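You operate a simulated robot arm through the tools that you are given. There is no shell and no other tool.

Carry out the task below with a simulated robot arm. There is one attempt and no reset: what you move stays moved.

Task
Put things in order on the top of the control cabinet. At the end: the black bolt from the top of the control cabinet stands where the brown carton (marked "BANDS") stood; the grey stepped cylinder from the top of the control cabinet stands on top of the blue pipe spool; the grey clean muffler from the top of the control cabinet stands where the grey stepped cylinder stood; the brown carton from the top of the control cabinet stands on top of the grey pipe spool; the yellow plug from the top of the control cabinet stands where the grey clean muffler stood; whatever was shut is shut again. Leave all else as you found it, and nothing knocked over.

Only the result counts: the job must be done as asked and must still hold three seconds after the hand-in. Knocking over, shifting, dropping, spilling or breaking anything else fails it.

Robot
A 6-joint arm with a two-finger parallel gripper, fixed in place. Base frame: the origin is at the foot of the arm, x ahead of it, y to its left, z up; the work surface is at about z = 0. Readings come in cm, degrees, newtons and seconds.
With the tool pointing down near the work surface it reaches from about 14 to 58 cm from the base axis. Its first joint turns from -66.0 to 66.0 degrees. Payload 2.1 kg.
Tool frame: the origin (TCP) lies between the finger pads and is the grasp point; the fingertips stand 3 cm ahead of it; z points along the fingers, y is the line along which they close. Largest opening 9.4 cm; finger width 2.8, thickness 1; the body of the gripper, 5 by 9.6 cm, starts 5.5 cm behind the TCP.
Orientation is that of the tool frame in the base frame, as a unit quaternion [w, x, y, z]. With the fingers straight down and closing along the base's y, the tool's x points along the base's -x, its y along +y and its z along -z.

Tools
- The arm moves only by the tool arm_command. Its arguments are lists of equal length, an entry for each row: "travel": the shift along the tool's x, y, z in cm, a list of three; "dr": the turn, a rotation vector about the tool's x, y, z in degrees, a list of three; "jaw": the finger opening in cm, from 0 to 9.4. In form: {"travel": [[x, y, z], ...], "dr": [[wx, wy, wz], ...], "jaw": [jaw, ...]}. A call has 1 to 20 rows; each row is the pose to reach, as a shift and turn from the pose commanded when the call began, along the tool's axes at that moment. Each row takes 0.2 s and may step no farther than 5 cm and 8.6 degrees from the row before; otherwise, or with a gripper value out of range, the whole call is refused. Where a pose cannot be reached the arm comes as near as it can. A force on the tool above 40 N (or 10 N above the force at the start of the call, whichever is more), or a blocked arm, ends the call early, and 0.2 s more pass. The fingers move at their own pace (about 7.2 cm/s each) and stop on an object; they squeeze with about 39 N. The grip force told is the motor's: it shows also when the fingers shut on nothing. Time passes only in rows, and 0.2 s behind the last, so rows that repeat a pose let the fingers close. The reply holds the time, the measured pose of the TCP, the force on the tool along the base axes, the opening and the grip force, in the units named above and with some noise, with the torque about the TCP (base axes, N m) and any sound that the robot's microphone picked up.
- Cameras (640 x 400 px; columns grow to the right, rows downward): "scene" is fixed at [7.33, -37.67, 48.87]; the picture's right is [0.60, -0.80, 0.00], its down [-0.46, -0.34, -0.82] and it looks along [0.66, 0.49, -0.57] (base axes); focal length 286 px, centre (320, 200). "wrist" rides on the gripper at [7.6, 1.4, -10.3] in the tool frame; the picture's right is [-0.18, 0.98, 0.00], its down [-0.75, -0.14, -0.64] and it looks along [-0.63, -0.12, 0.77] (tool axes); focal length 243 px, centre (320, 200). There is no depth. A picture from a camera that has moved, and an enlarged one, comes with that camera's place and axes in the base frame and with its lens. The place of the scene camera against the robot may be out by one fixed shift of up to 1.2 cm in any direction.
- capture(camera): a new picture of that camera. It takes no simulated time.
- inspect(camera, box): a new picture of the part [left, top, right, bottom] of that camera's present view, enlarged. It takes no simulated time.
- hand_in(): hands the job in; it is judged then, once.

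Places have to be worked out from the pictures, the camera data and where the tool is seen. Open the gripper and draw the arm clear of the work before you hand the job in, unless the task says otherwise.

The tools are called after ">>>" by a JSON object that holds its "method" and its "body". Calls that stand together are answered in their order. arm_command: Moves the arm, as the interface text tells. Its arguments: {"type":"object","properties":{"travel":{"type":"array","items":{"type":"array","items":{"type":"number"}}},"dr":{"type":"array","items":{"type":"array","items":{"type":"number"}}},"jaw":{"type":"array","items":{"type":"number"}}},"required":["travel","dr","jaw"]} The other tools are called the same way: capture (camera) takes a picture; inspect (camera, box) takes an enlarged picture of a part of a camera's view; hand_in () hands the job in.

At the start:

```text
time_s: 0.0
tcp_pos: [31.84, -2.65, 29.25]
orientation: [0.001, 0.0, 1.0, 0.001]
ft_force: [-0.6, 0.1, 0.1]
moment: [0.0, 0.01, -0.01]
width: 9.4
grasp_force: 0.0
```

scene: 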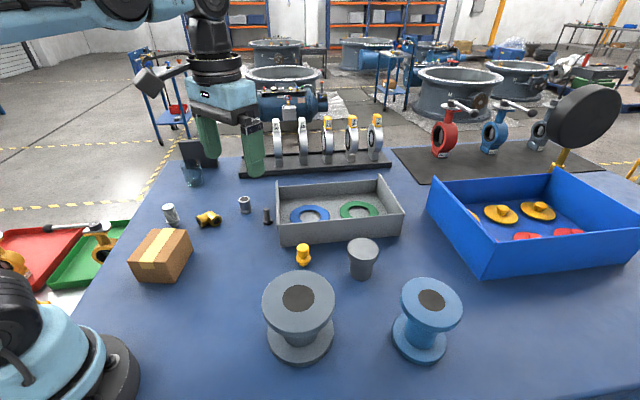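
wrist: 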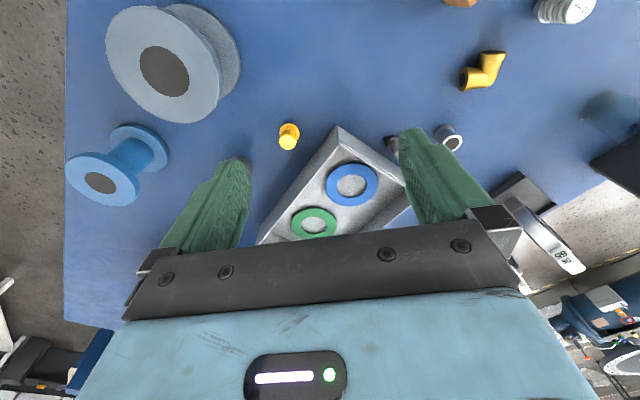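

I start by looking closely at the scene to identify objects: the carton, the bolt, the stepped cylinder, the mufflers, the plug and the spools.

>>> {"method": "inspect", "body": {"camera": "scene", "box": [120, 170, 280, 290]}}

>>> {"method": "inspect", "body": {"camera": "scene", "box": [240, 220, 480, 370]}}

>>> {"method": "inspect", "body": {"camera": "wrist", "box": [380, 0, 640, 180]}}

>>> {"method": "inspect", "body": {"camera": "wrist", "box": [60, 0, 400, 240]}}

```text
3.33 times, centred on (200, 230) of scene
camera zoom: at [7.33, -37.67, 48.87], right [0.6, -0.8, 0.0], down [-0.46, -0.34, -0.82], along [0.66, 0.49, -0.57], focal length 954 px, centre (720, 100)
```

zoom: 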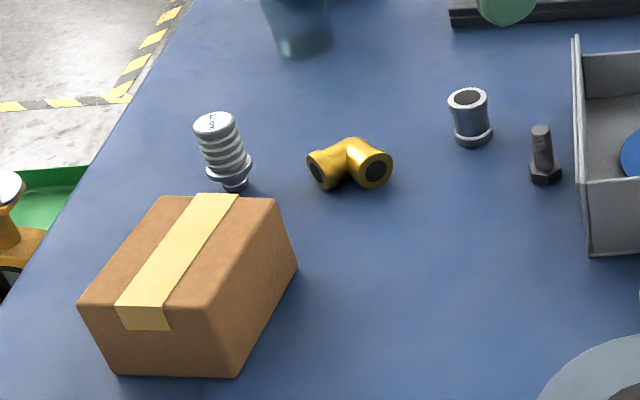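

```text
2.67 times, centred on (360, 295) of scene
camera zoom: at [7.33, -37.67, 48.87], right [0.6, -0.8, 0.0], down [-0.46, -0.34, -0.82], along [0.66, 0.49, -0.57], focal length 764 px, centre (213, -53)
```

zoom: 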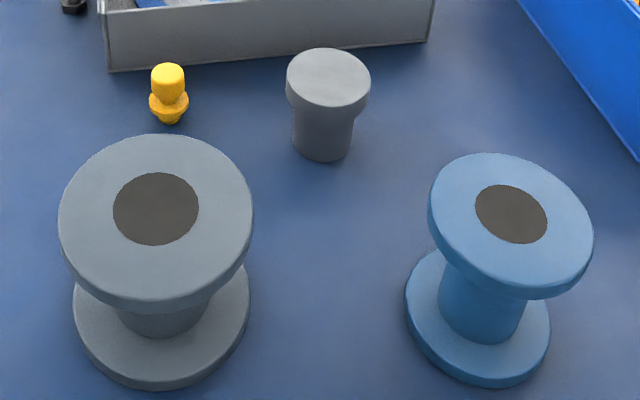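

```text
2.22 times, centred on (510, 90) of wrist
camera zoom: at [24.2, -1.22, 39.45], right [0.18, 0.98, 0.0], down [0.75, -0.14, 0.64], along [0.63, -0.12, -0.77], focal length 539 px, centre (-102, 444)
```

zoom: 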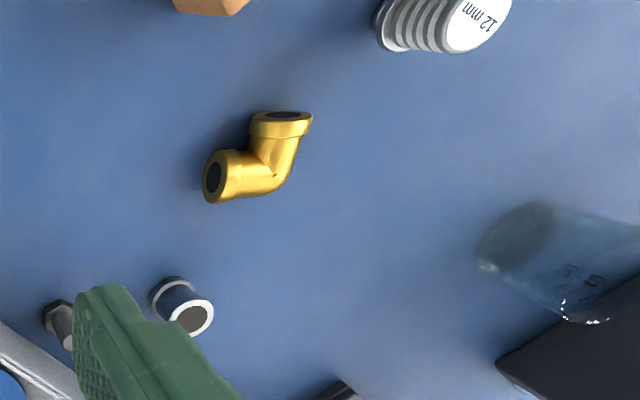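

```text
1.67 times, centred on (230, 120) of wrist
camera zoom: at [24.2, -1.22, 39.45], right [0.18, 0.98, 0.0], down [0.75, -0.14, 0.64], along [0.63, -0.12, -0.77], focal length 404 px, centre (470, 333)
```

zoom: 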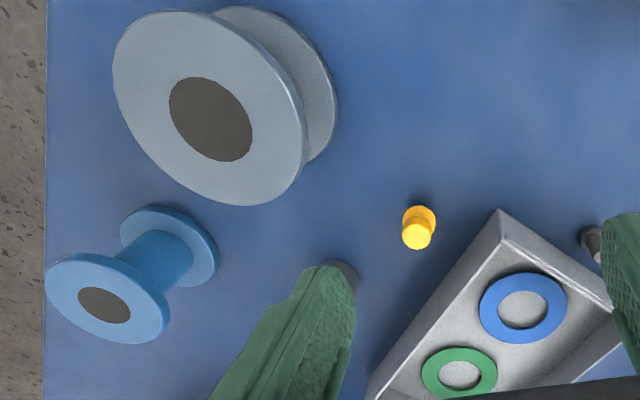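

The ribbed grey part marked "12 mm" and the grey flanged tube could each be the muffler, so I zoom in on both, and on the rest of the table, to tell them apart.

>>> {"method": "inspect", "body": {"camera": "scene", "box": [155, 195, 195, 225]}}

>>> {"method": "inspect", "body": {"camera": "scene", "box": [230, 190, 280, 230]}}

>>> {"method": "inspect", "body": {"camera": "scene", "box": [160, 100, 400, 200]}}

>>> {"method": "inspect", "body": {"camera": "scene", "box": [400, 80, 640, 280]}}

>>> {"method": "inspect", "body": {"camera": "wrist", "box": [520, 0, 610, 60]}}

>>> {"method": "inspect", "body": {"camera": "wrist", "box": [380, 110, 500, 180]}}

>>> {"method": "inspect", "body": {"camera": "scene", "box": [0, 200, 160, 320]}}

```text
13.33 times, centred on (175, 210) of scene
camera zoom: at [7.33, -37.67, 48.87], right [0.6, -0.8, 0.0], down [-0.46, -0.34, -0.82], along [0.66, 0.49, -0.57], focal length 3818 px, centre (2253, 67)
```

zoom: 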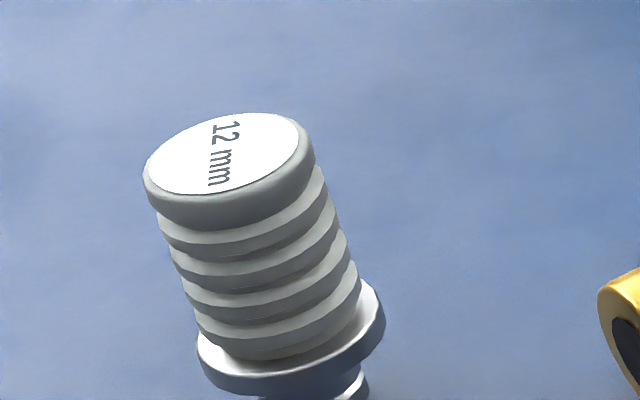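

```text
10.00 times, centred on (255, 210) of scene
camera zoom: at [7.33, -37.67, 48.87], right [0.6, -0.8, 0.0], down [-0.46, -0.34, -0.82], along [0.66, 0.49, -0.57], focal length 2863 px, centre (970, 100)
```

zoom: 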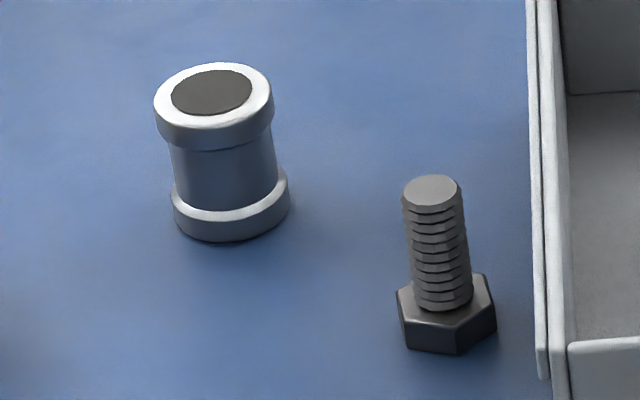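

```text
2.67 times, centred on (280, 150) of scene
camera zoom: at [7.33, -37.67, 48.87], right [0.6, -0.8, 0.0], down [-0.46, -0.34, -0.82], along [0.66, 0.49, -0.57], focal length 764 px, centre (427, 333)
```

zoom: 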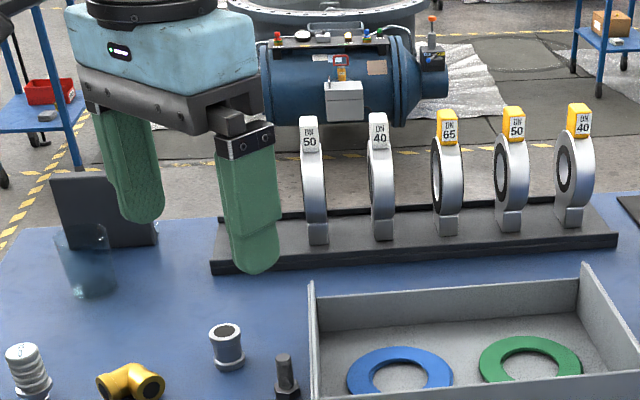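

```text
2.00 times, centred on (520, 180) of scene
camera zoom: at [7.33, -37.67, 48.87], right [0.6, -0.8, 0.0], down [-0.46, -0.34, -0.82], along [0.66, 0.49, -0.57], focal length 573 px, centre (-80, 240)
```

zoom: 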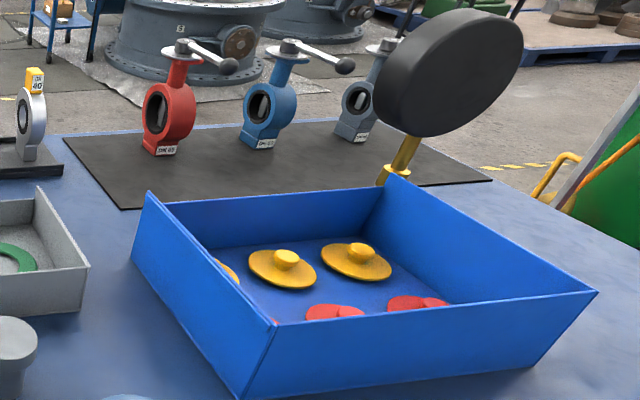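

```text
6.67 times, centred on (565, 30) of wrist
camera zoom: at [24.2, -1.22, 39.45], right [0.18, 0.98, 0.0], down [0.75, -0.14, 0.64], along [0.63, -0.12, -0.77], focal length 1618 px, centre (-1313, 1333)
```

zoom: 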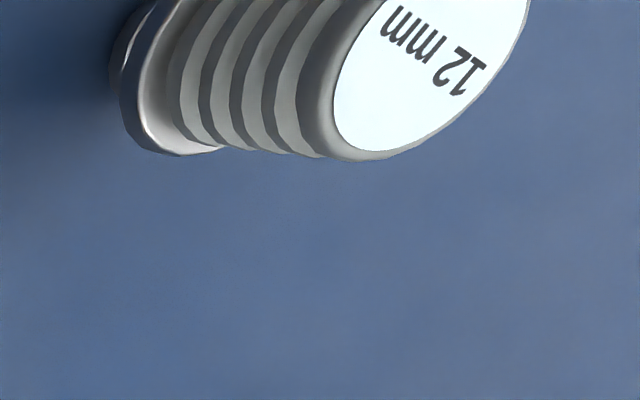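

```text
5.33 times, centred on (440, 145) of wrist
camera zoom: at [24.2, -1.22, 39.45], right [0.18, 0.98, 0.0], down [0.75, -0.14, 0.64], along [0.63, -0.12, -0.77], focal length 1294 px, centre (-320, 493)
```

zoom: 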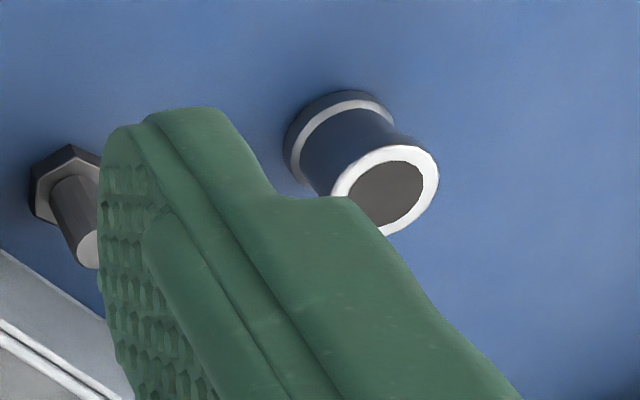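

```text
3.33 times, centred on (80, 260) of scene
camera zoom: at [7.33, -37.67, 48.87], right [0.6, -0.8, 0.0], down [-0.46, -0.34, -0.82], along [0.66, 0.49, -0.57], focal length 954 px, centre (1120, 0)
```

zoom: 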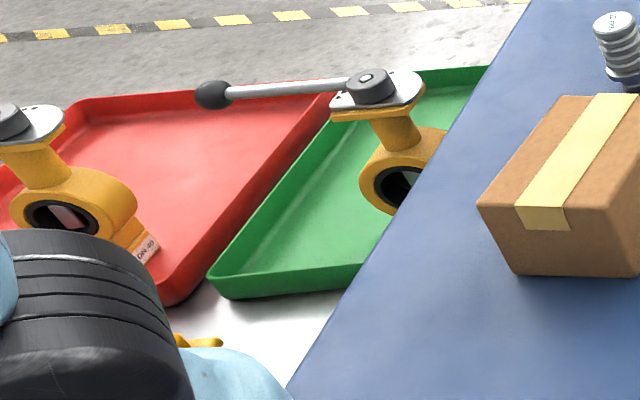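

Conclusions so far: the ribbed "12 mm" part near (31, 27) is the pneumatic muffler, and the tube with a collar at each end is a pipe coupling to leave alone. The carton is at about (21–22, 15–16) with its long axis turned about 35°, so I move above it with the yaw matched and take wrist pictures.

>>> {"method": "arm_command", "body": {"travel": [[1.72, 2.94, 0], [3.44, 5.88, 0], [5.16, 8.82, 0], [6.88, 11.76, 0], [8.6, 14.7, 0], [10.3, 17.65, 0]], "dr": [[0, 0, -6], [0, 0, -12], [0, 0, -18], [0, 0, -24], [0, 0, -30], [0, 0, -35]], "jaw": [9.4, 9.4, 9.4, 9.4, 9.4, 9.4]}}

>>> {"method": "capture", "body": {"camera": "wrist"}}

>>> {"method": "capture", "body": {"camera": "scene"}}

```text
time_s: 1.4
tcp_pos: [21.55, 15.06, 29.06]
orientation: [0.0, -0.302, 0.953, 0.0]
ft_force: [0.0, 0.4, -0.3]
moment: [0.03, 0.03, 0.0]
width: 9.39
grasp_force: 0.1
```

```text
taken
camera wrist: at [14.34, 11.84, 39.37], right [-0.41, 0.91, 0.0], down [0.7, 0.32, 0.64], along [0.59, 0.27, -0.77], focal length 243 px, centre (320, 200)
```

wrist: 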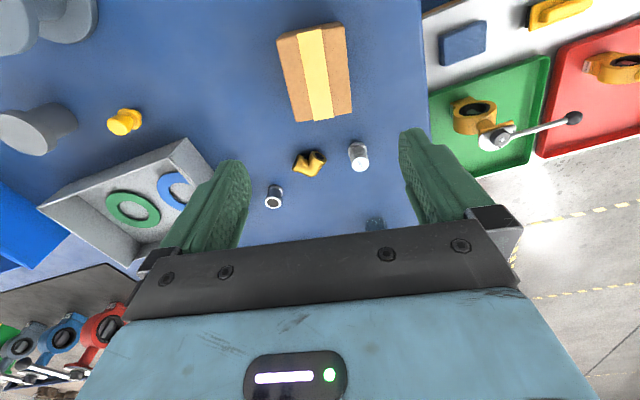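

```text
taken
```

scene: 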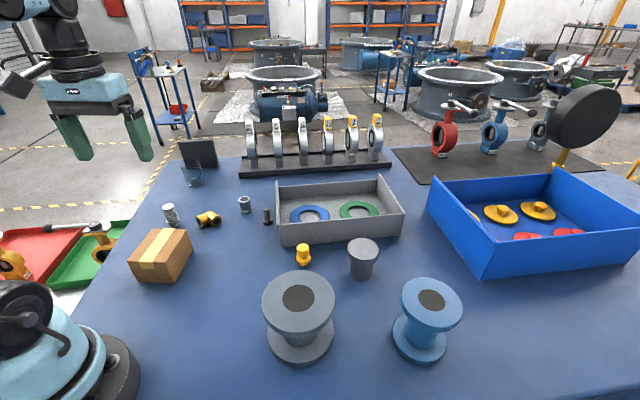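

The carton is nearly centred under the tool. I zoom in to get its exact top-face corners and angle.

>>> {"method": "inspect", "body": {"camera": "wrist", "box": [240, 0, 400, 130]}}

>>> {"method": "inspect", "body": {"camera": "wrist", "box": [250, 130, 410, 230]}}

>>> {"method": "inspect", "body": {"camera": "wrist", "box": [0, 0, 240, 180]}}

```text
3.08 times, centred on (320, 65) of wrist
camera zoom: at [14.34, 11.84, 39.37], right [-0.41, 0.91, 0.0], down [0.7, 0.32, 0.64], along [0.59, 0.27, -0.77], focal length 746 px, centre (320, 615)
```

zoom: 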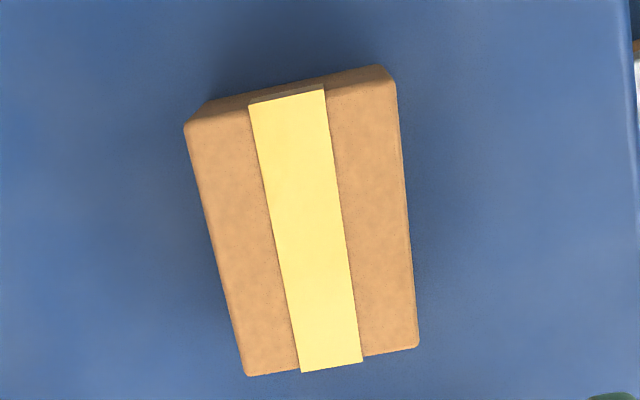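

```text
4.00 times, centred on (330, 180) of wrist
camera zoom: at [14.34, 11.84, 39.37], right [-0.41, 0.91, 0.0], down [0.7, 0.32, 0.64], along [0.59, 0.27, -0.77], focal length 970 px, centre (280, 280)
```

zoom: 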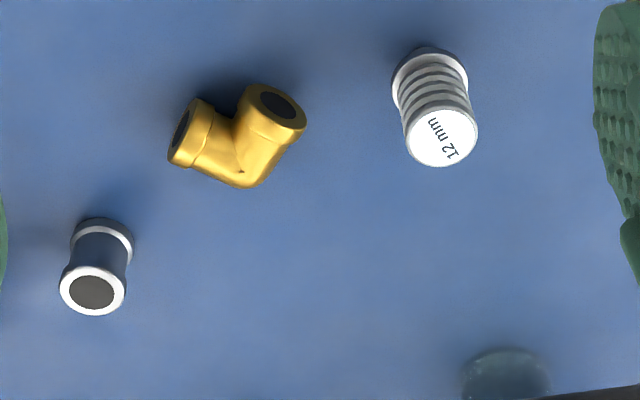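

```text
2.22 times, centred on (120, 90) of wrist
camera zoom: at [14.34, 11.84, 39.37], right [-0.41, 0.91, 0.0], down [0.7, 0.32, 0.64], along [0.59, 0.27, -0.77], focal length 539 px, centre (764, 444)
```

zoom: 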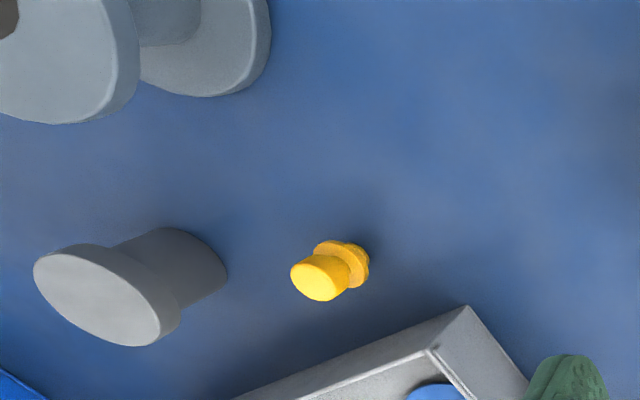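

The wrist view puts the carton's centre at about (21.9, 15.0), with its long axis at 34°, 7.8 cm wide and about 6 cm high. I correct position and yaw, descend part-way and look again before going around it.

>>> {"method": "arm_command", "body": {"travel": [[-0.2, -0.26, 4.5], [-0.2, -0.26, 9], [-0.2, -0.26, 13], [-0.2, -0.26, 16.5], [-0.2, -0.26, 16.5]], "dr": [[0, 0, 1.0], [0, 0, 1.0], [0, 0, 1.0], [0, 0, 1.0], [0, 0, 1.0]], "jaw": [9.4, 9.4, 9.4, 9.4, 9.4]}}

>>> {"method": "capture", "body": {"camera": "wrist"}}

>>> {"method": "inspect", "body": {"camera": "scene", "box": [80, 160, 280, 300]}}

```text
time_s: 2.6
tcp_pos: [22.26, 14.86, 12.56]
orientation: [0.001, -0.293, 0.956, -0.001]
ft_force: [0.3, 0.1, -0.2]
moment: [-0.02, -0.03, -0.02]
width: 9.39
grasp_force: 0.0
```

```text
taken
camera wrist: at [14.95, 11.72, 22.88], right [-0.4, 0.92, 0.0], down [0.7, 0.3, 0.64], along [0.59, 0.26, -0.77], focal length 243 px, centre (320, 200)
```

wrist: 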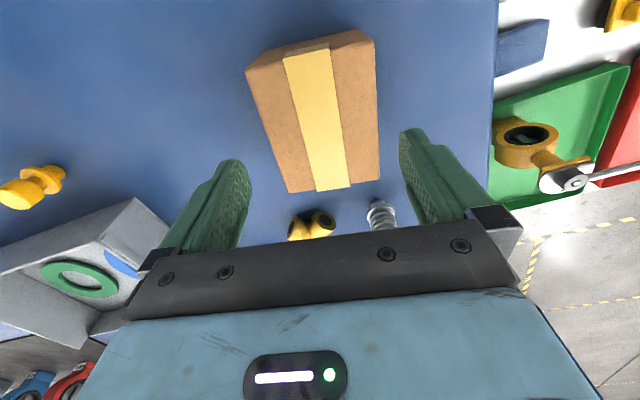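

```text
2.86 times, centred on (180, 230) of scene
camera zoom: at [7.33, -37.67, 48.87], right [0.6, -0.8, 0.0], down [-0.46, -0.34, -0.82], along [0.66, 0.49, -0.57], focal length 818 px, centre (720, 114)
```

zoom: 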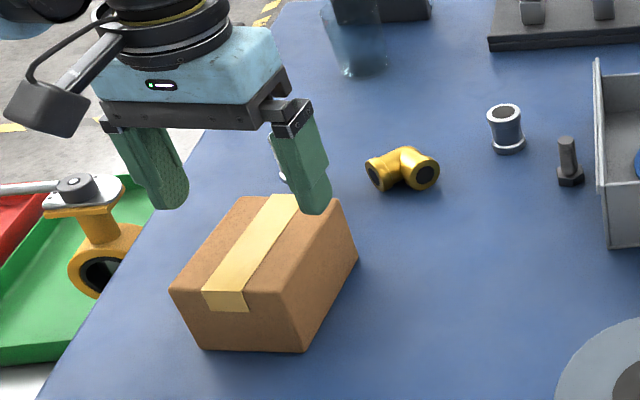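

The carton top centre works out at (21.87, 14.97), within 0.3 cm of the tool axis and with the yaw matched. I go down with the fingers either side of it, to TCP z of about 4.2, and close.

>>> {"method": "arm_command", "body": {"travel": [[0.1, 0.22, 3.5], [0.1, 0.22, 6.5], [0.1, 0.22, 8.3], [0.1, 0.22, 8.3], [0.1, 0.22, 8.3], [0.1, 0.22, 8.3], [0.1, 0.22, 8.3], [0.1, 0.22, 8.3]], "dr": [[0, 0, 0.2], [0, 0, 0.2], [0, 0, 0.2], [0, 0, 0.2], [0, 0, 0.2], [0, 0, 0.2], [0, 0, 0.2], [0, 0, 0.2]], "jaw": [9.4, 9.4, 9.4, 9.4, 7, 7, 7, 7]}}

>>> {"method": "capture", "body": {"camera": "wrist"}}

>>> {"method": "inspect", "body": {"camera": "scene", "box": [80, 160, 280, 300]}}

```text
time_s: 4.4
tcp_pos: [21.76, 15.15, 4.49]
orientation: [0.0, -0.291, 0.957, 0.001]
ft_force: [0.7, -0.1, 1.0]
moment: [0.01, -0.02, 0.04]
width: 8.42
grasp_force: 39.5
```

```text
taken
camera wrist: at [14.46, 12.02, 14.78], right [-0.39, 0.92, 0.0], down [0.7, 0.3, 0.64], along [0.59, 0.25, -0.77], focal length 243 px, centre (320, 200)
```

wrist: 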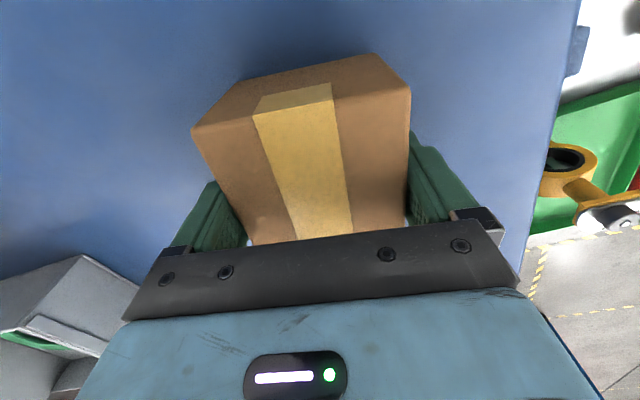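

```text
2.86 times, centred on (180, 230) of scene
camera zoom: at [7.33, -37.67, 48.87], right [0.6, -0.8, 0.0], down [-0.46, -0.34, -0.82], along [0.66, 0.49, -0.57], focal length 818 px, centre (720, 114)
```

zoom: 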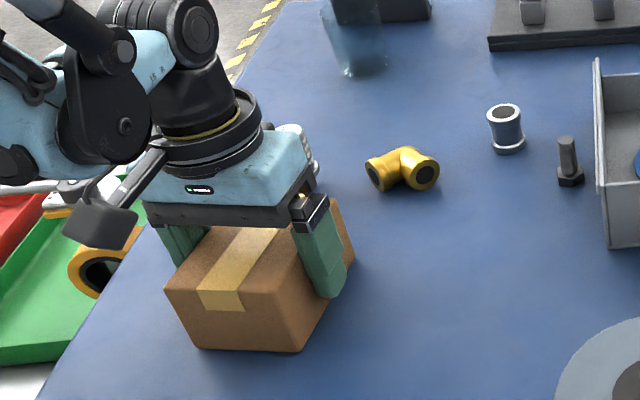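

The grip holds at 8.4 cm with full force, so the carton is held. I lift it a little first and check the weight and that it hangs level.

>>> {"method": "arm_command", "body": {"travel": [[0, 0, -1.5], [0, 0, -4], [0, 0, -8], [0, 0, -12.5], [0, 0, -17.5], [0, 0, -17.5]], "dr": [[0, 0, 0], [0, 0, 0], [0, 0, 0], [0, 0, 0], [0, 0, 0], [0, 0, 0]], "jaw": [7, 7, 7, 7, 7, 7]}}

>>> {"method": "capture", "body": {"camera": "wrist"}}

>>> {"method": "inspect", "body": {"camera": "scene", "box": [40, 60, 280, 300]}}

```text
time_s: 5.8
tcp_pos: [21.83, 14.8, 21.92]
orientation: [0.0, -0.29, 0.957, 0.001]
ft_force: [0.7, 1.1, -4.4]
moment: [-0.02, -0.02, -0.01]
width: 8.4
grasp_force: 38.7
```

```text
taken
camera wrist: at [14.45, 11.86, 32.26], right [-0.39, 0.92, 0.0], down [0.7, 0.3, 0.64], along [0.59, 0.25, -0.77], focal length 243 px, centre (320, 200)
```

wrist: 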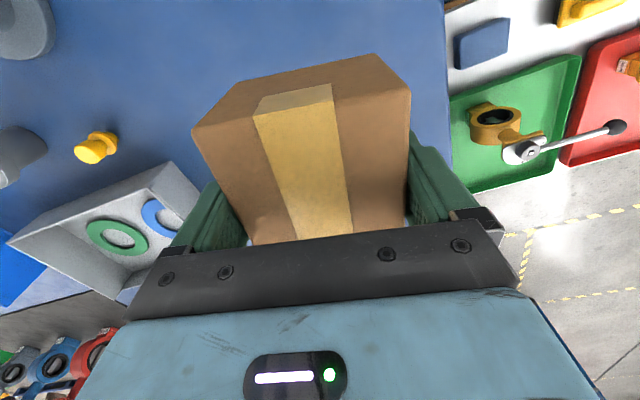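

```text
1.67 times, centred on (160, 180) of scene
camera zoom: at [7.33, -37.67, 48.87], right [0.6, -0.8, 0.0], down [-0.46, -0.34, -0.82], along [0.66, 0.49, -0.57], focal length 477 px, centre (587, 233)
```

zoom: 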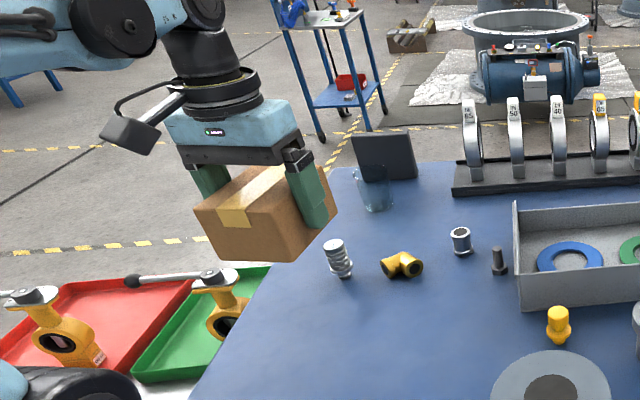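

The carton weighs about 4.5 N and hangs level. I now swing it to a viewing pose at about (24, −5, 24) with the yaw at 0, so the wrist camera can see the grey spool beside it.

>>> {"method": "arm_command", "body": {"travel": [[1.5, -2.95, -0.35], [3.0, -5.9, -0.7], [4.5, -8.9, -1.05], [6.0, -11.9, -1.4], [7.5, -14.9, -1.75], [9.08, -17.87, -2.1], [9.08, -17.87, -2.1]], "dr": [[0, 0, 5.6], [0, 0, 11.2], [0, 0, 16.8], [0, 0, 22.4], [0, 0, 28], [0, 0, 33.8], [0, 0, 33.8]], "jaw": [7, 7, 7, 7, 7, 7, 7]}}

>>> {"method": "capture", "body": {"camera": "wrist"}}

>>> {"method": "inspect", "body": {"camera": "wrist", "box": [0, 0, 240, 150]}}

>>> {"method": "capture", "body": {"camera": "scene"}}

```text
time_s: 7.4
tcp_pos: [24.0, -4.89, 24.0]
orientation: [0.001, 0.0, 1.0, 0.001]
ft_force: [0.0, -0.2, -3.2]
moment: [-0.01, 0.02, -0.02]
width: 8.41
grasp_force: 39.0
```

```text
taken
camera wrist: at [16.32, -3.46, 34.17], right [0.18, 0.98, 0.0], down [0.75, -0.14, 0.64], along [0.63, -0.12, -0.77], focal length 243 px, centre (320, 200)
```

wrist: 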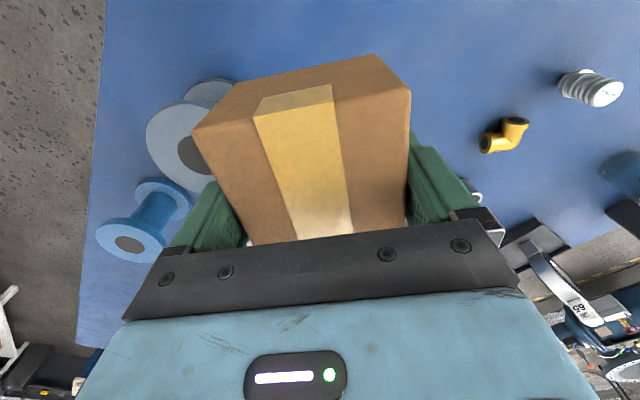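

```text
2.67 times, centred on (120, 75) of wrist
camera zoom: at [16.32, -3.46, 34.17], right [0.18, 0.98, 0.0], down [0.75, -0.14, 0.64], along [0.63, -0.12, -0.77], focal length 647 px, centre (853, 533)
```

zoom: 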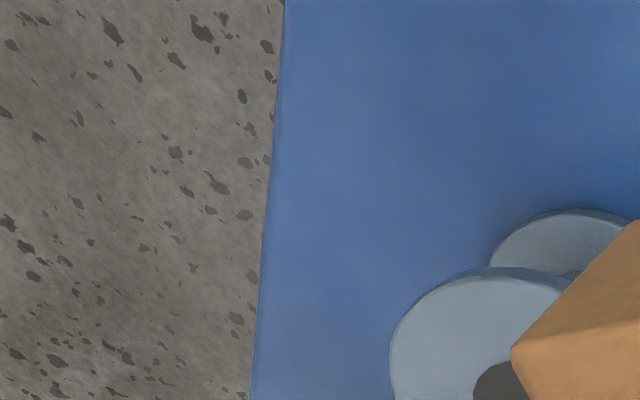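

```text
taken
```

scene: 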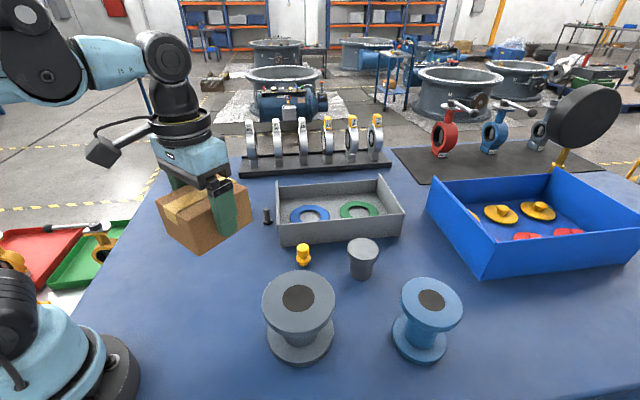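

The carton still hides part of the grey spool. I shift 9 cm further left (+y) so that both spools are in clear view.

>>> {"method": "arm_command", "body": {"travel": [[0, 4.5, 0], [0, 9, -1], [0, 9, -1]], "dr": [[0, 0, 0], [0, 0, 0], [0, 0, 0]], "jaw": [7, 7, 7]}}

>>> {"method": "capture", "body": {"camera": "wrist"}}

>>> {"method": "inspect", "body": {"camera": "wrist", "box": [40, 50, 240, 200]}}

>>> {"method": "inspect", "body": {"camera": "wrist", "box": [20, 130, 220, 255]}}

```text
time_s: 8.2
tcp_pos: [24.23, 4.2, 24.74]
orientation: [0.0, 0.0, 1.0, 0.001]
ft_force: [-0.2, -0.1, -4.3]
moment: [0.01, 0.01, -0.02]
width: 8.41
grasp_force: 39.2
```

```text
taken
camera wrist: at [16.43, 5.71, 35.01], right [0.18, 0.98, 0.0], down [0.75, -0.14, 0.64], along [0.63, -0.12, -0.77], focal length 243 px, centre (320, 200)
```

wrist: 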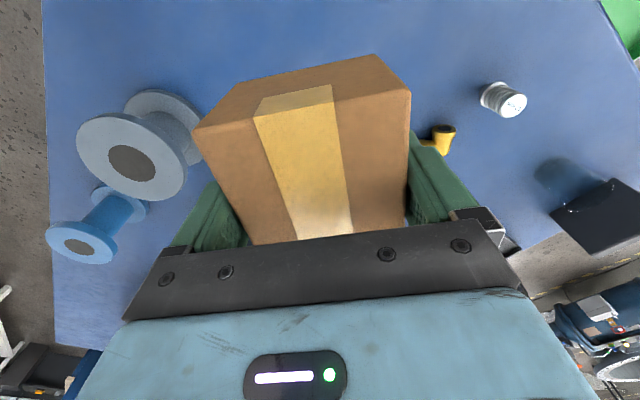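

```text
2.67 times, centred on (140, 125) of wrist
camera zoom: at [16.43, 5.71, 35.01], right [0.18, 0.98, 0.0], down [0.75, -0.14, 0.64], along [0.63, -0.12, -0.77], focal length 647 px, centre (800, 400)
```

zoom: 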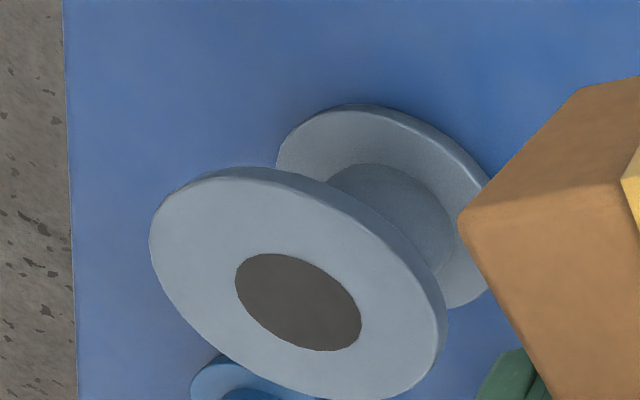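

```text
3.20 times, centred on (120, 192) of wrist
camera zoom: at [16.43, 5.71, 35.01], right [0.18, 0.98, 0.0], down [0.75, -0.14, 0.64], along [0.63, -0.12, -0.77], focal length 776 px, centre (960, 224)
```

zoom: 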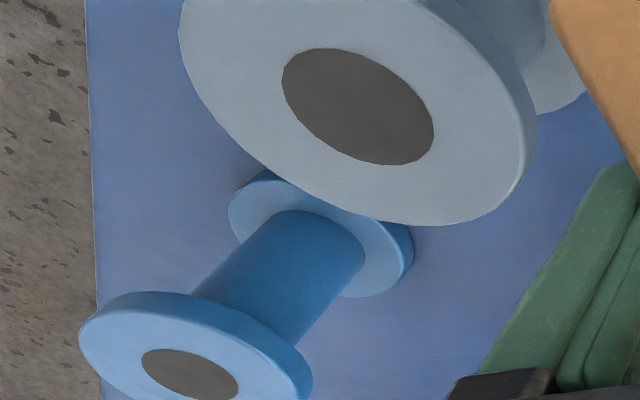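

Triangulating the grey spool's hub from the two wrist views gives a centre of about (27.2, −19.1) with the top at z between 10 and 11. I carry the carton above it, turning the yaw to −34°, and stay high.

>>> {"method": "arm_command", "body": {"travel": [[-0.42, -3.3, 0], [-0.84, -6.6, 0], [-1.26, -9.9, 0], [-1.7, -13.2, 0], [-2.1, -16.5, 0.2], [-2.5, -19.8, 0.4], [-2.95, -23.2, 0.7], [-2.95, -23.2, 0.7]], "dr": [[0, 0, 4.9], [0, 0, 9.8], [0, 0, 14.7], [0, 0, 19.6], [0, 0, 24.5], [0, 0, 29.4], [0, 0, 34], [0, 0, 34]], "jaw": [7, 7, 7, 7, 7, 7, 7, 7]}}

>>> {"method": "capture", "body": {"camera": "wrist"}}

>>> {"method": "capture", "body": {"camera": "scene"}}

```text
time_s: 10.0
tcp_pos: [27.22, -19.04, 24.33]
orientation: [0.0, 0.293, 0.956, 0.001]
ft_force: [-0.2, -0.1, -3.7]
moment: [0.05, 0.0, 0.01]
width: 8.4
grasp_force: 38.5
```

```text
taken
camera wrist: at [21.55, -13.66, 34.58], right [0.7, 0.71, 0.0], down [0.54, -0.54, 0.64], along [0.46, -0.45, -0.77], focal length 243 px, centre (320, 200)
```

wrist: 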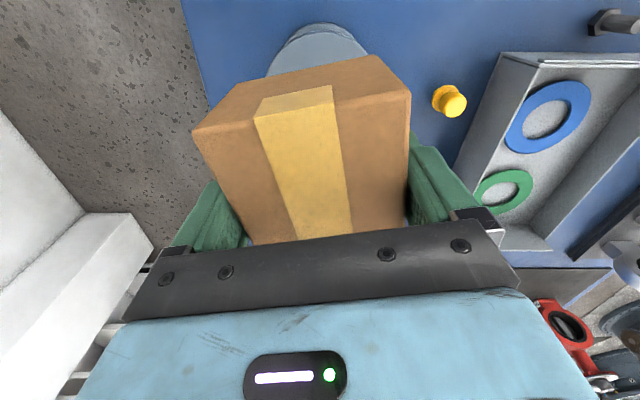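

```text
taken
```

scene: 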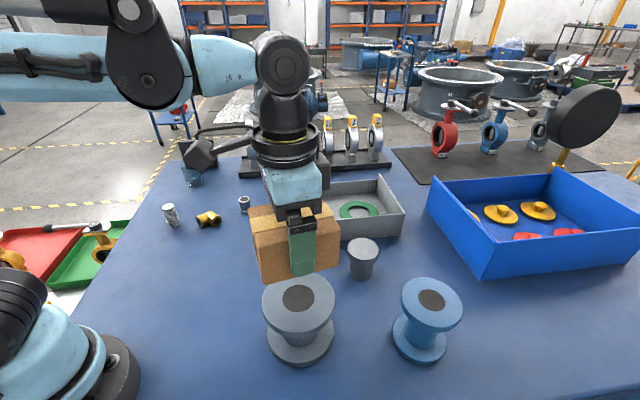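

The carton is centred over the grey spool to within about 0.2 cm, and the part of the spool visible in the wrist view is centred on the tool axis. I descend until the carton's bottom is about 1.5 cm above the spool top and check the gap from the scene camera.

>>> {"method": "arm_command", "body": {"travel": [[0, 0, 2.5], [0, 0, 5], [0, 0, 7], [0, 0, 7.8], [0, 0, 7.8]], "dr": [[0, 0, 0], [0, 0, 0], [0, 0, 0], [0, 0, 0], [0, 0, 0]], "jaw": [7, 7, 7, 7, 7]}}

>>> {"method": "inspect", "body": {"camera": "scene", "box": [220, 200, 380, 370]}}

>>> {"method": "capture", "body": {"camera": "wrist"}}

```text
time_s: 11.2
tcp_pos: [27.23, -19.17, 16.41]
orientation: [0.0, 0.293, 0.956, 0.0]
ft_force: [-0.4, 0.3, -3.3]
moment: [-0.03, 0.01, 0.0]
width: 8.43
grasp_force: 39.0
```

```text
2.35 times, centred on (300, 285) of scene
camera zoom: at [7.33, -37.67, 48.87], right [0.6, -0.8, 0.0], down [-0.46, -0.34, -0.82], along [0.66, 0.49, -0.57], focal length 674 px, centre (367, 0)
```

zoom: 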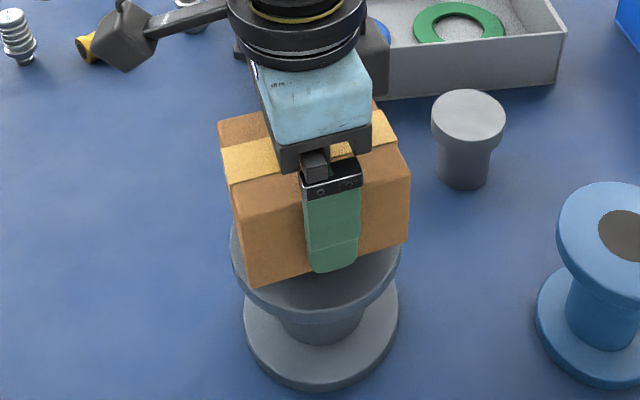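

```text
taken
camera wrist: at [21.61, -13.68, 26.65], right [0.7, 0.71, 0.0], down [0.55, -0.54, 0.64], along [0.46, -0.45, -0.77], focal length 243 px, centre (320, 200)
```

wrist: 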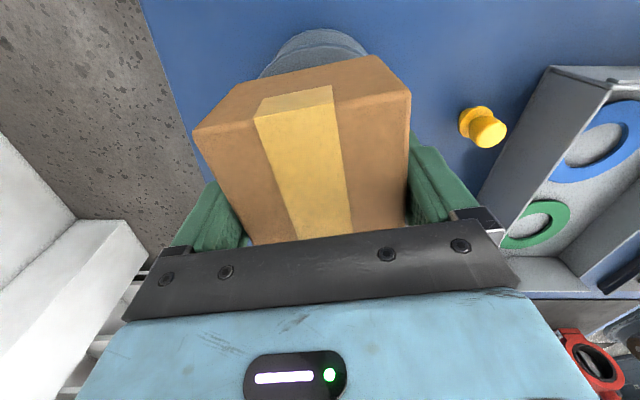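

The scene view suggests a gap of about 1.5 cm. I lower by 1.0 cm and then feel for contact in small steps.

>>> {"method": "arm_command", "body": {"travel": [[0, 0, 0.5], [0, 0, 1.0], [0, 0, 1.0]], "dr": [[0, 0, 0], [0, 0, 0], [0, 0, 0]], "jaw": [7, 7, 7]}}

>>> {"method": "inspect", "body": {"camera": "scene", "box": [240, 240, 360, 330]}}

```text
time_s: 12.0
tcp_pos: [27.33, -19.16, 15.4]
orientation: [0.0, 0.293, 0.956, 0.001]
ft_force: [0.8, -0.4, -2.7]
moment: [0.02, 0.04, 0.01]
width: 8.41
grasp_force: 39.0
```

```text
4.44 times, centred on (300, 285) of scene
camera zoom: at [7.33, -37.67, 48.87], right [0.6, -0.8, 0.0], down [-0.46, -0.34, -0.82], along [0.66, 0.49, -0.57], focal length 1273 px, centre (409, -178)
```

zoom: 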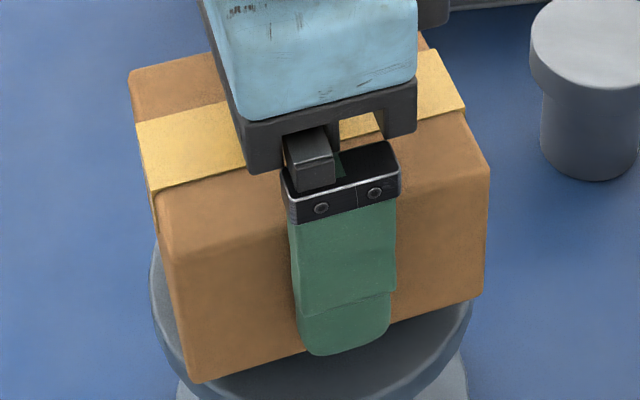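

No contact yet (the force is still just the carton's weight). I lower in 0.2 cm steps and watch the vertical force.

>>> {"method": "arm_command", "body": {"travel": [[0, 0, 0.15], [0, 0, 0.3], [0, 0, 0.3]], "dr": [[0, 0, 0], [0, 0, 0], [0, 0, 0]], "jaw": [7, 7, 7]}}

```text
time_s: 12.8
tcp_pos: [27.33, -19.0, 15.13]
orientation: [0.0, 0.292, 0.956, 0.001]
ft_force: [0.1, 1.0, -3.5]
moment: [-0.01, -0.01, -0.02]
width: 8.43
grasp_force: 38.9
```

Still free; I lower another 0.25 cm.

>>> {"method": "arm_command", "body": {"travel": [[0, 0, 0.12], [0, 0, 0.25], [0, 0, 0.25]], "dr": [[0, 0, 0], [0, 0, 0], [0, 0, 0]], "jaw": [7, 7, 7]}}

>>> {"method": "inspect", "body": {"camera": "scene", "box": [240, 240, 360, 330]}}

```text
time_s: 13.6
tcp_pos: [27.22, -19.08, 14.99]
orientation: [0.001, 0.292, 0.956, 0.001]
ft_force: [0.1, 0.5, -3.4]
moment: [-0.02, 0.02, 0.03]
width: 8.42
grasp_force: 38.9
```

```text
4.44 times, centred on (300, 285) of scene
camera zoom: at [7.33, -37.67, 48.87], right [0.6, -0.8, 0.0], down [-0.46, -0.34, -0.82], along [0.66, 0.49, -0.57], focal length 1273 px, centre (409, -178)
```

zoom: 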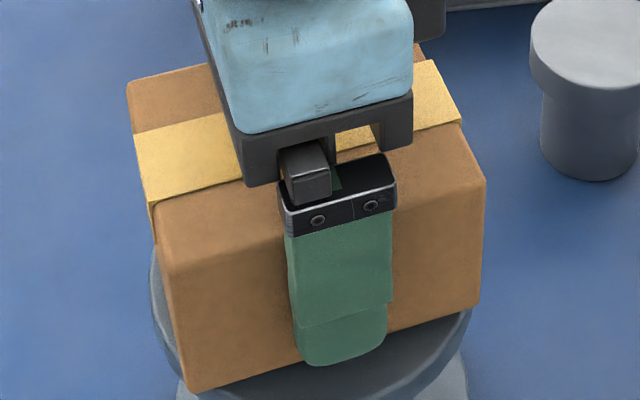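

Still no contact force; I lower another 0.2 cm.

>>> {"method": "arm_command", "body": {"travel": [[0, 0, 0.1], [0, 0, 0.2], [0, 0, 0.2]], "dr": [[0, 0, 0], [0, 0, 0], [0, 0, 0]], "jaw": [7, 7, 7]}}

```text
time_s: 14.4
tcp_pos: [27.2, -19.2, 14.77]
orientation: [0.0, 0.293, 0.956, 0.001]
ft_force: [-0.1, 0.1, -3.6]
moment: [-0.02, -0.02, -0.02]
width: 8.43
grasp_force: 39.0
```

The carton is still free, so I lower another 0.2 cm.

>>> {"method": "arm_command", "body": {"travel": [[0, 0, 0.1], [0, 0, 0.2], [0, 0, 0.2]], "dr": [[0, 0, 0], [0, 0, 0], [0, 0, 0]], "jaw": [7, 7, 7]}}

>>> {"method": "inspect", "body": {"camera": "scene", "box": [240, 240, 360, 330]}}

```text
time_s: 15.2
tcp_pos: [27.07, -19.06, 14.47]
orientation: [0.0, 0.293, 0.956, 0.0]
ft_force: [0.2, -0.7, -3.8]
moment: [0.02, 0.04, 0.02]
width: 8.42
grasp_force: 39.0
```

```text
4.44 times, centred on (300, 285) of scene
camera zoom: at [7.33, -37.67, 48.87], right [0.6, -0.8, 0.0], down [-0.46, -0.34, -0.82], along [0.66, 0.49, -0.57], focal length 1273 px, centre (409, -178)
```

zoom: 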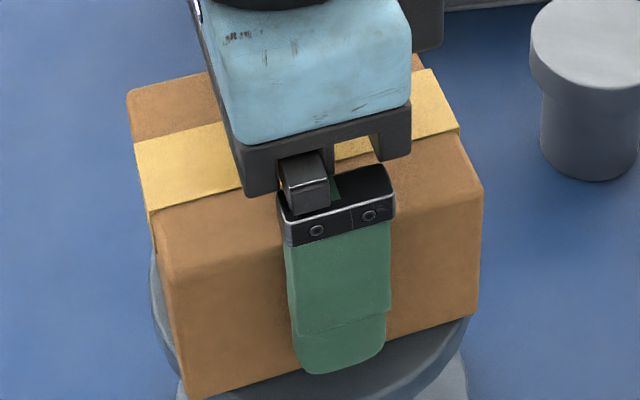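

The carton's bottom is at about z = 10.0 and still free; I go down 0.2 cm more.

>>> {"method": "arm_command", "body": {"travel": [[0, 0, 0.1], [0, 0, 0.2], [0, 0, 0.2]], "dr": [[0, 0, 0], [0, 0, 0], [0, 0, 0]], "jaw": [7, 7, 7]}}

```text
time_s: 15.8
tcp_pos: [27.06, -18.97, 14.49]
orientation: [-0.001, 0.292, 0.957, 0.001]
ft_force: [-2.3, 1.8, 11.2]
moment: [-0.45, -0.34, 0.0]
width: 8.42
grasp_force: 39.0
stopped in row 2: the force on the tool passed its limit at 42 N (the readings are from after the stop); the commanded pose is now the measured one
```

Contact: the carton's bottom met the spool top and the arm stopped pressing. I check the seating before releasing.

>>> {"method": "inspect", "body": {"camera": "scene", "box": [220, 220, 400, 370]}}

>>> {"method": "capture", "body": {"camera": "wrist"}}

```text
2.67 times, centred on (310, 295) of scene
camera zoom: at [7.33, -37.67, 48.87], right [0.6, -0.8, 0.0], down [-0.46, -0.34, -0.82], along [0.66, 0.49, -0.57], focal length 764 px, centre (347, -53)
```

zoom: 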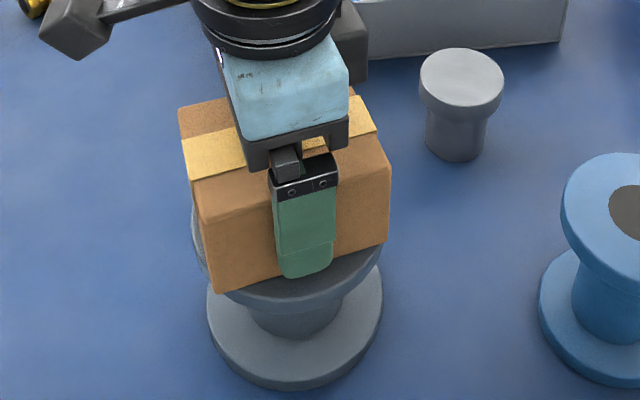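

```text
taken
camera wrist: at [21.49, -13.57, 24.77], right [0.7, 0.71, 0.0], down [0.55, -0.54, 0.64], along [0.46, -0.45, -0.77], focal length 243 px, centre (320, 200)
```

wrist: 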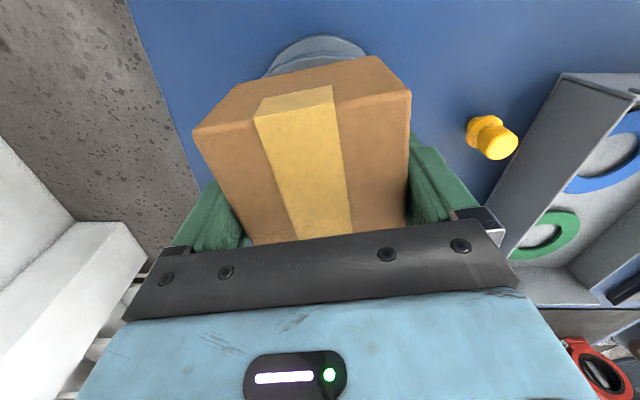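

The spool has not moved (its base outline is unchanged) and the carton sits flat across its top. I open the fingers and back straight up.

>>> {"method": "arm_command", "body": {"travel": [[0, 0, 0], [0, 0, 0], [0, 0, 0], [0, 0, -0.5], [0, 0, -1.5]], "dr": [[0, 0, 0], [0, 0, 0], [0, 0, 0], [0, 0, 0], [0, 0, 0]], "jaw": [8.8, 9.4, 9.4, 9.4, 9.4]}}

>>> {"method": "inspect", "body": {"camera": "scene", "box": [220, 220, 400, 370]}}

>>> {"method": "capture", "body": {"camera": "wrist"}}

```text
time_s: 17.0
tcp_pos: [27.2, -19.14, 15.89]
orientation: [-0.001, 0.291, 0.957, 0.001]
ft_force: [0.4, 0.5, 0.5]
moment: [0.01, 0.0, -0.03]
width: 9.4
grasp_force: 0.0
```

```text
2.67 times, centred on (310, 295) of scene
camera zoom: at [7.33, -37.67, 48.87], right [0.6, -0.8, 0.0], down [-0.46, -0.34, -0.82], along [0.66, 0.49, -0.57], focal length 764 px, centre (347, -53)
```

zoom: 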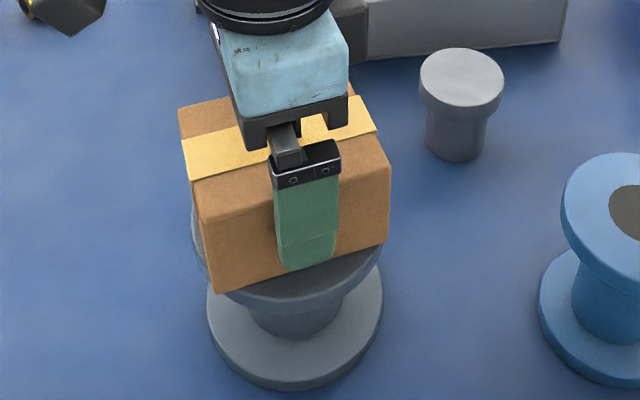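

```text
taken
camera wrist: at [21.47, -13.57, 26.26], right [0.7, 0.71, 0.0], down [0.55, -0.54, 0.64], along [0.46, -0.45, -0.77], focal length 243 px, centre (320, 200)
```

wrist: 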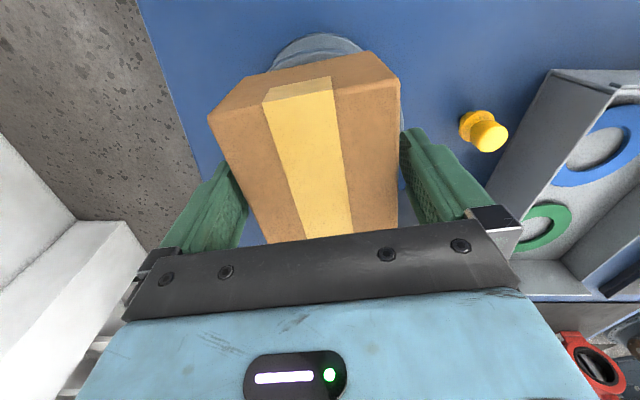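

The carton stays put on the grey spool. I rise clear and swing over to the bolt (about (45, 7.5)) to look at it from above.

>>> {"method": "arm_command", "body": {"travel": [[0, 0, -5], [0, 0, -10], [0, 4, -10], [0, 8, -10], [0, 12, -10], [0, 16, -10], [0, 20, -10], [0, 24, -10], [0, 28, -10], [0.1, 32, -8.5], [0.1, 32, -8.5]], "dr": [[0, 0, 0], [0, 0, 0], [0, 0, -4.2], [0, 0, -8.4], [0, 0, -12.6], [0, 0, -16.8], [0, 0, -21], [0, 0, -25.2], [0, 0, -29.6], [0, 0, -34], [0, 0, -34]], "jaw": [9.4, 9.4, 9.4, 9.4, 9.4, 9.4, 9.4, 9.4, 9.4, 9.4, 9.4]}}

>>> {"method": "capture", "body": {"camera": "wrist"}}

>>> {"method": "capture", "body": {"camera": "scene"}}

```text
time_s: 19.4
tcp_pos: [44.92, 7.69, 24.5]
orientation: [0.0, -0.001, 1.0, 0.002]
ft_force: [-0.3, 0.8, -0.1]
moment: [-0.03, 0.0, -0.02]
width: 9.37
grasp_force: 0.0
```

```text
taken
camera wrist: at [37.01, 9.09, 34.74], right [0.18, 0.98, 0.0], down [0.75, -0.14, 0.64], along [0.63, -0.11, -0.77], focal length 243 px, centre (320, 200)
```

wrist: 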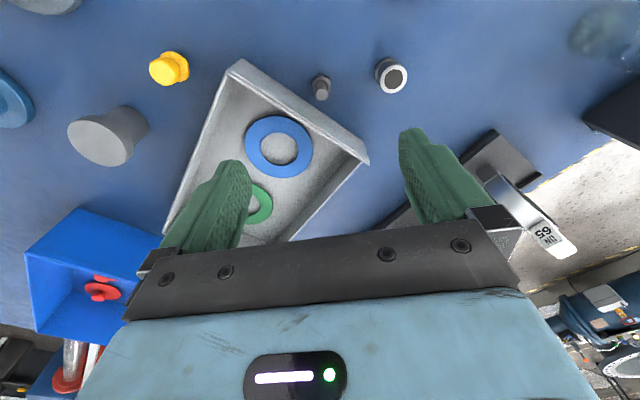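

```text
taken
```

scene: 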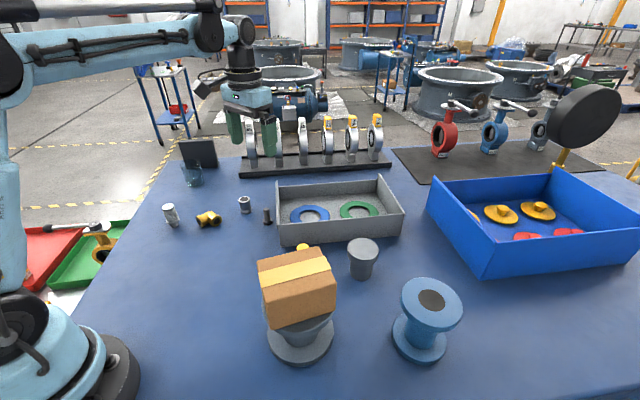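

>>> {"method": "inspect", "body": {"camera": "wrist", "box": [230, 50, 420, 170]}}

>>> {"method": "inspect", "body": {"camera": "wrist", "box": [50, 30, 230, 180]}}

```text
3.33 times, centred on (325, 110) of wrist
camera zoom: at [37.01, 9.09, 34.74], right [0.18, 0.98, 0.0], down [0.75, -0.14, 0.64], along [0.63, -0.11, -0.77], focal length 809 px, centre (303, 500)
```

zoom: 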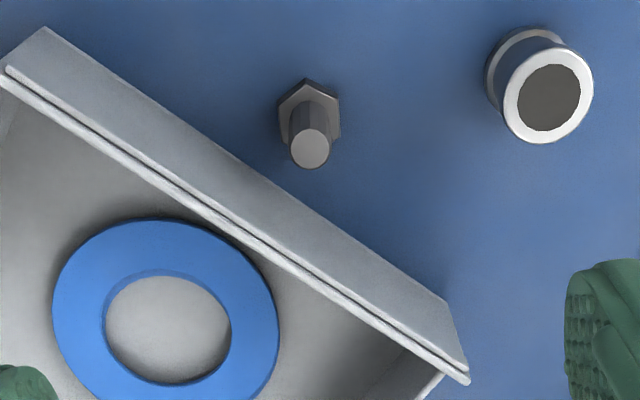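

```text
2.67 times, centred on (140, 105) of wrist
camera zoom: at [37.01, 9.09, 34.74], right [0.18, 0.98, 0.0], down [0.75, -0.14, 0.64], along [0.63, -0.11, -0.77], focal length 647 px, centre (800, 453)
```

zoom: 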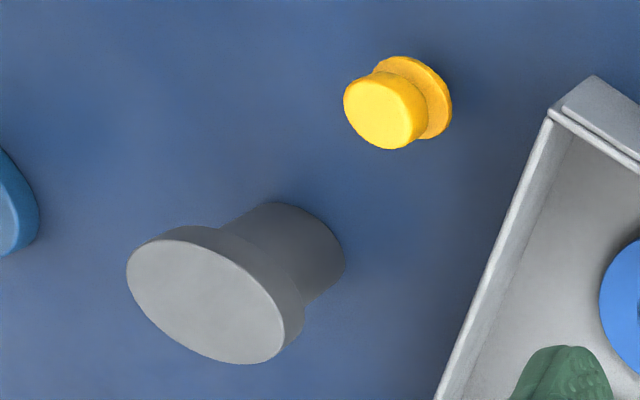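

The bolt stands at about (45.5, 7.8), roughly 3.4 cm from the tray's side wall, which runs at about 45°. I turn the tool so the fingers close parallel to that wall, narrow the opening to 5 cm, and come down to z of about 12 to re-check.

>>> {"method": "arm_command", "body": {"travel": [[-0.3, 0.02, 2], [-0.6, 0.04, 4], [-0.92, 0.06, 6], [-0.92, 0.06, 8], [-0.92, 0.06, 10], [-0.92, 0.06, 12], [-0.92, 0.06, 12]], "dr": [[0, 0, 7.5], [0, 0, 15], [0, 0, 22.5], [0, 0, 30], [0, 0, 37.5], [0, 0, 44.8], [0, 0, 44.8]], "jaw": [8, 6, 5, 5, 5, 5, 5]}}

>>> {"method": "capture", "body": {"camera": "wrist"}}

>>> {"method": "inspect", "body": {"camera": "wrist", "box": [240, 60, 400, 160]}}

```text
time_s: 21.0
tcp_pos: [45.81, 7.75, 12.6]
orientation: [0.0, 0.382, 0.924, 0.001]
ft_force: [0.2, -0.3, 0.5]
moment: [0.03, -0.01, 0.0]
width: 4.99
grasp_force: 0.0
```

```text
taken
camera wrist: at [41.25, 14.14, 22.87], right [0.82, 0.57, 0.0], down [0.44, -0.63, 0.64], along [0.36, -0.53, -0.77], focal length 243 px, centre (320, 200)
```

wrist: 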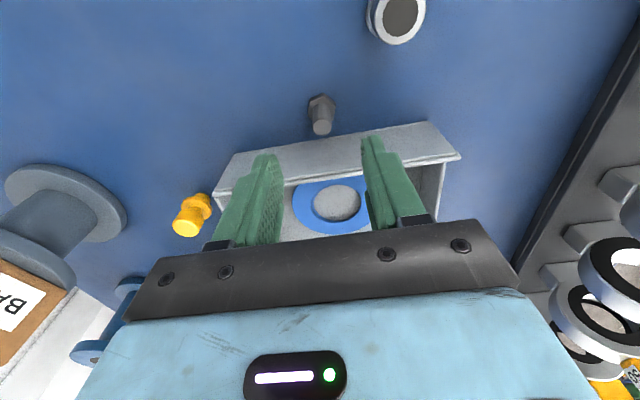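

```text
4.00 times, centred on (320, 110) of wrist
camera zoom: at [41.25, 14.14, 22.87], right [0.82, 0.57, 0.0], down [0.44, -0.63, 0.64], along [0.36, -0.53, -0.77], focal length 970 px, centre (320, 560)
```

zoom: 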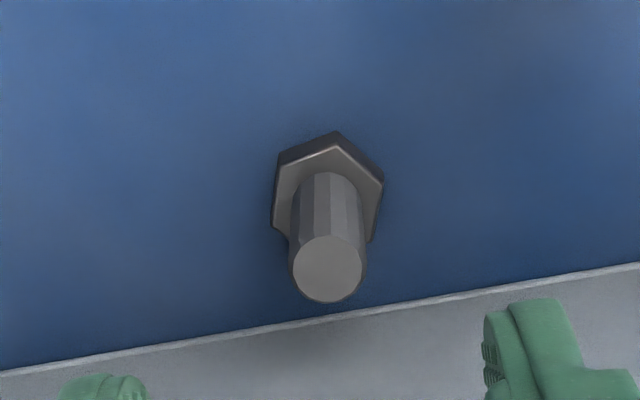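

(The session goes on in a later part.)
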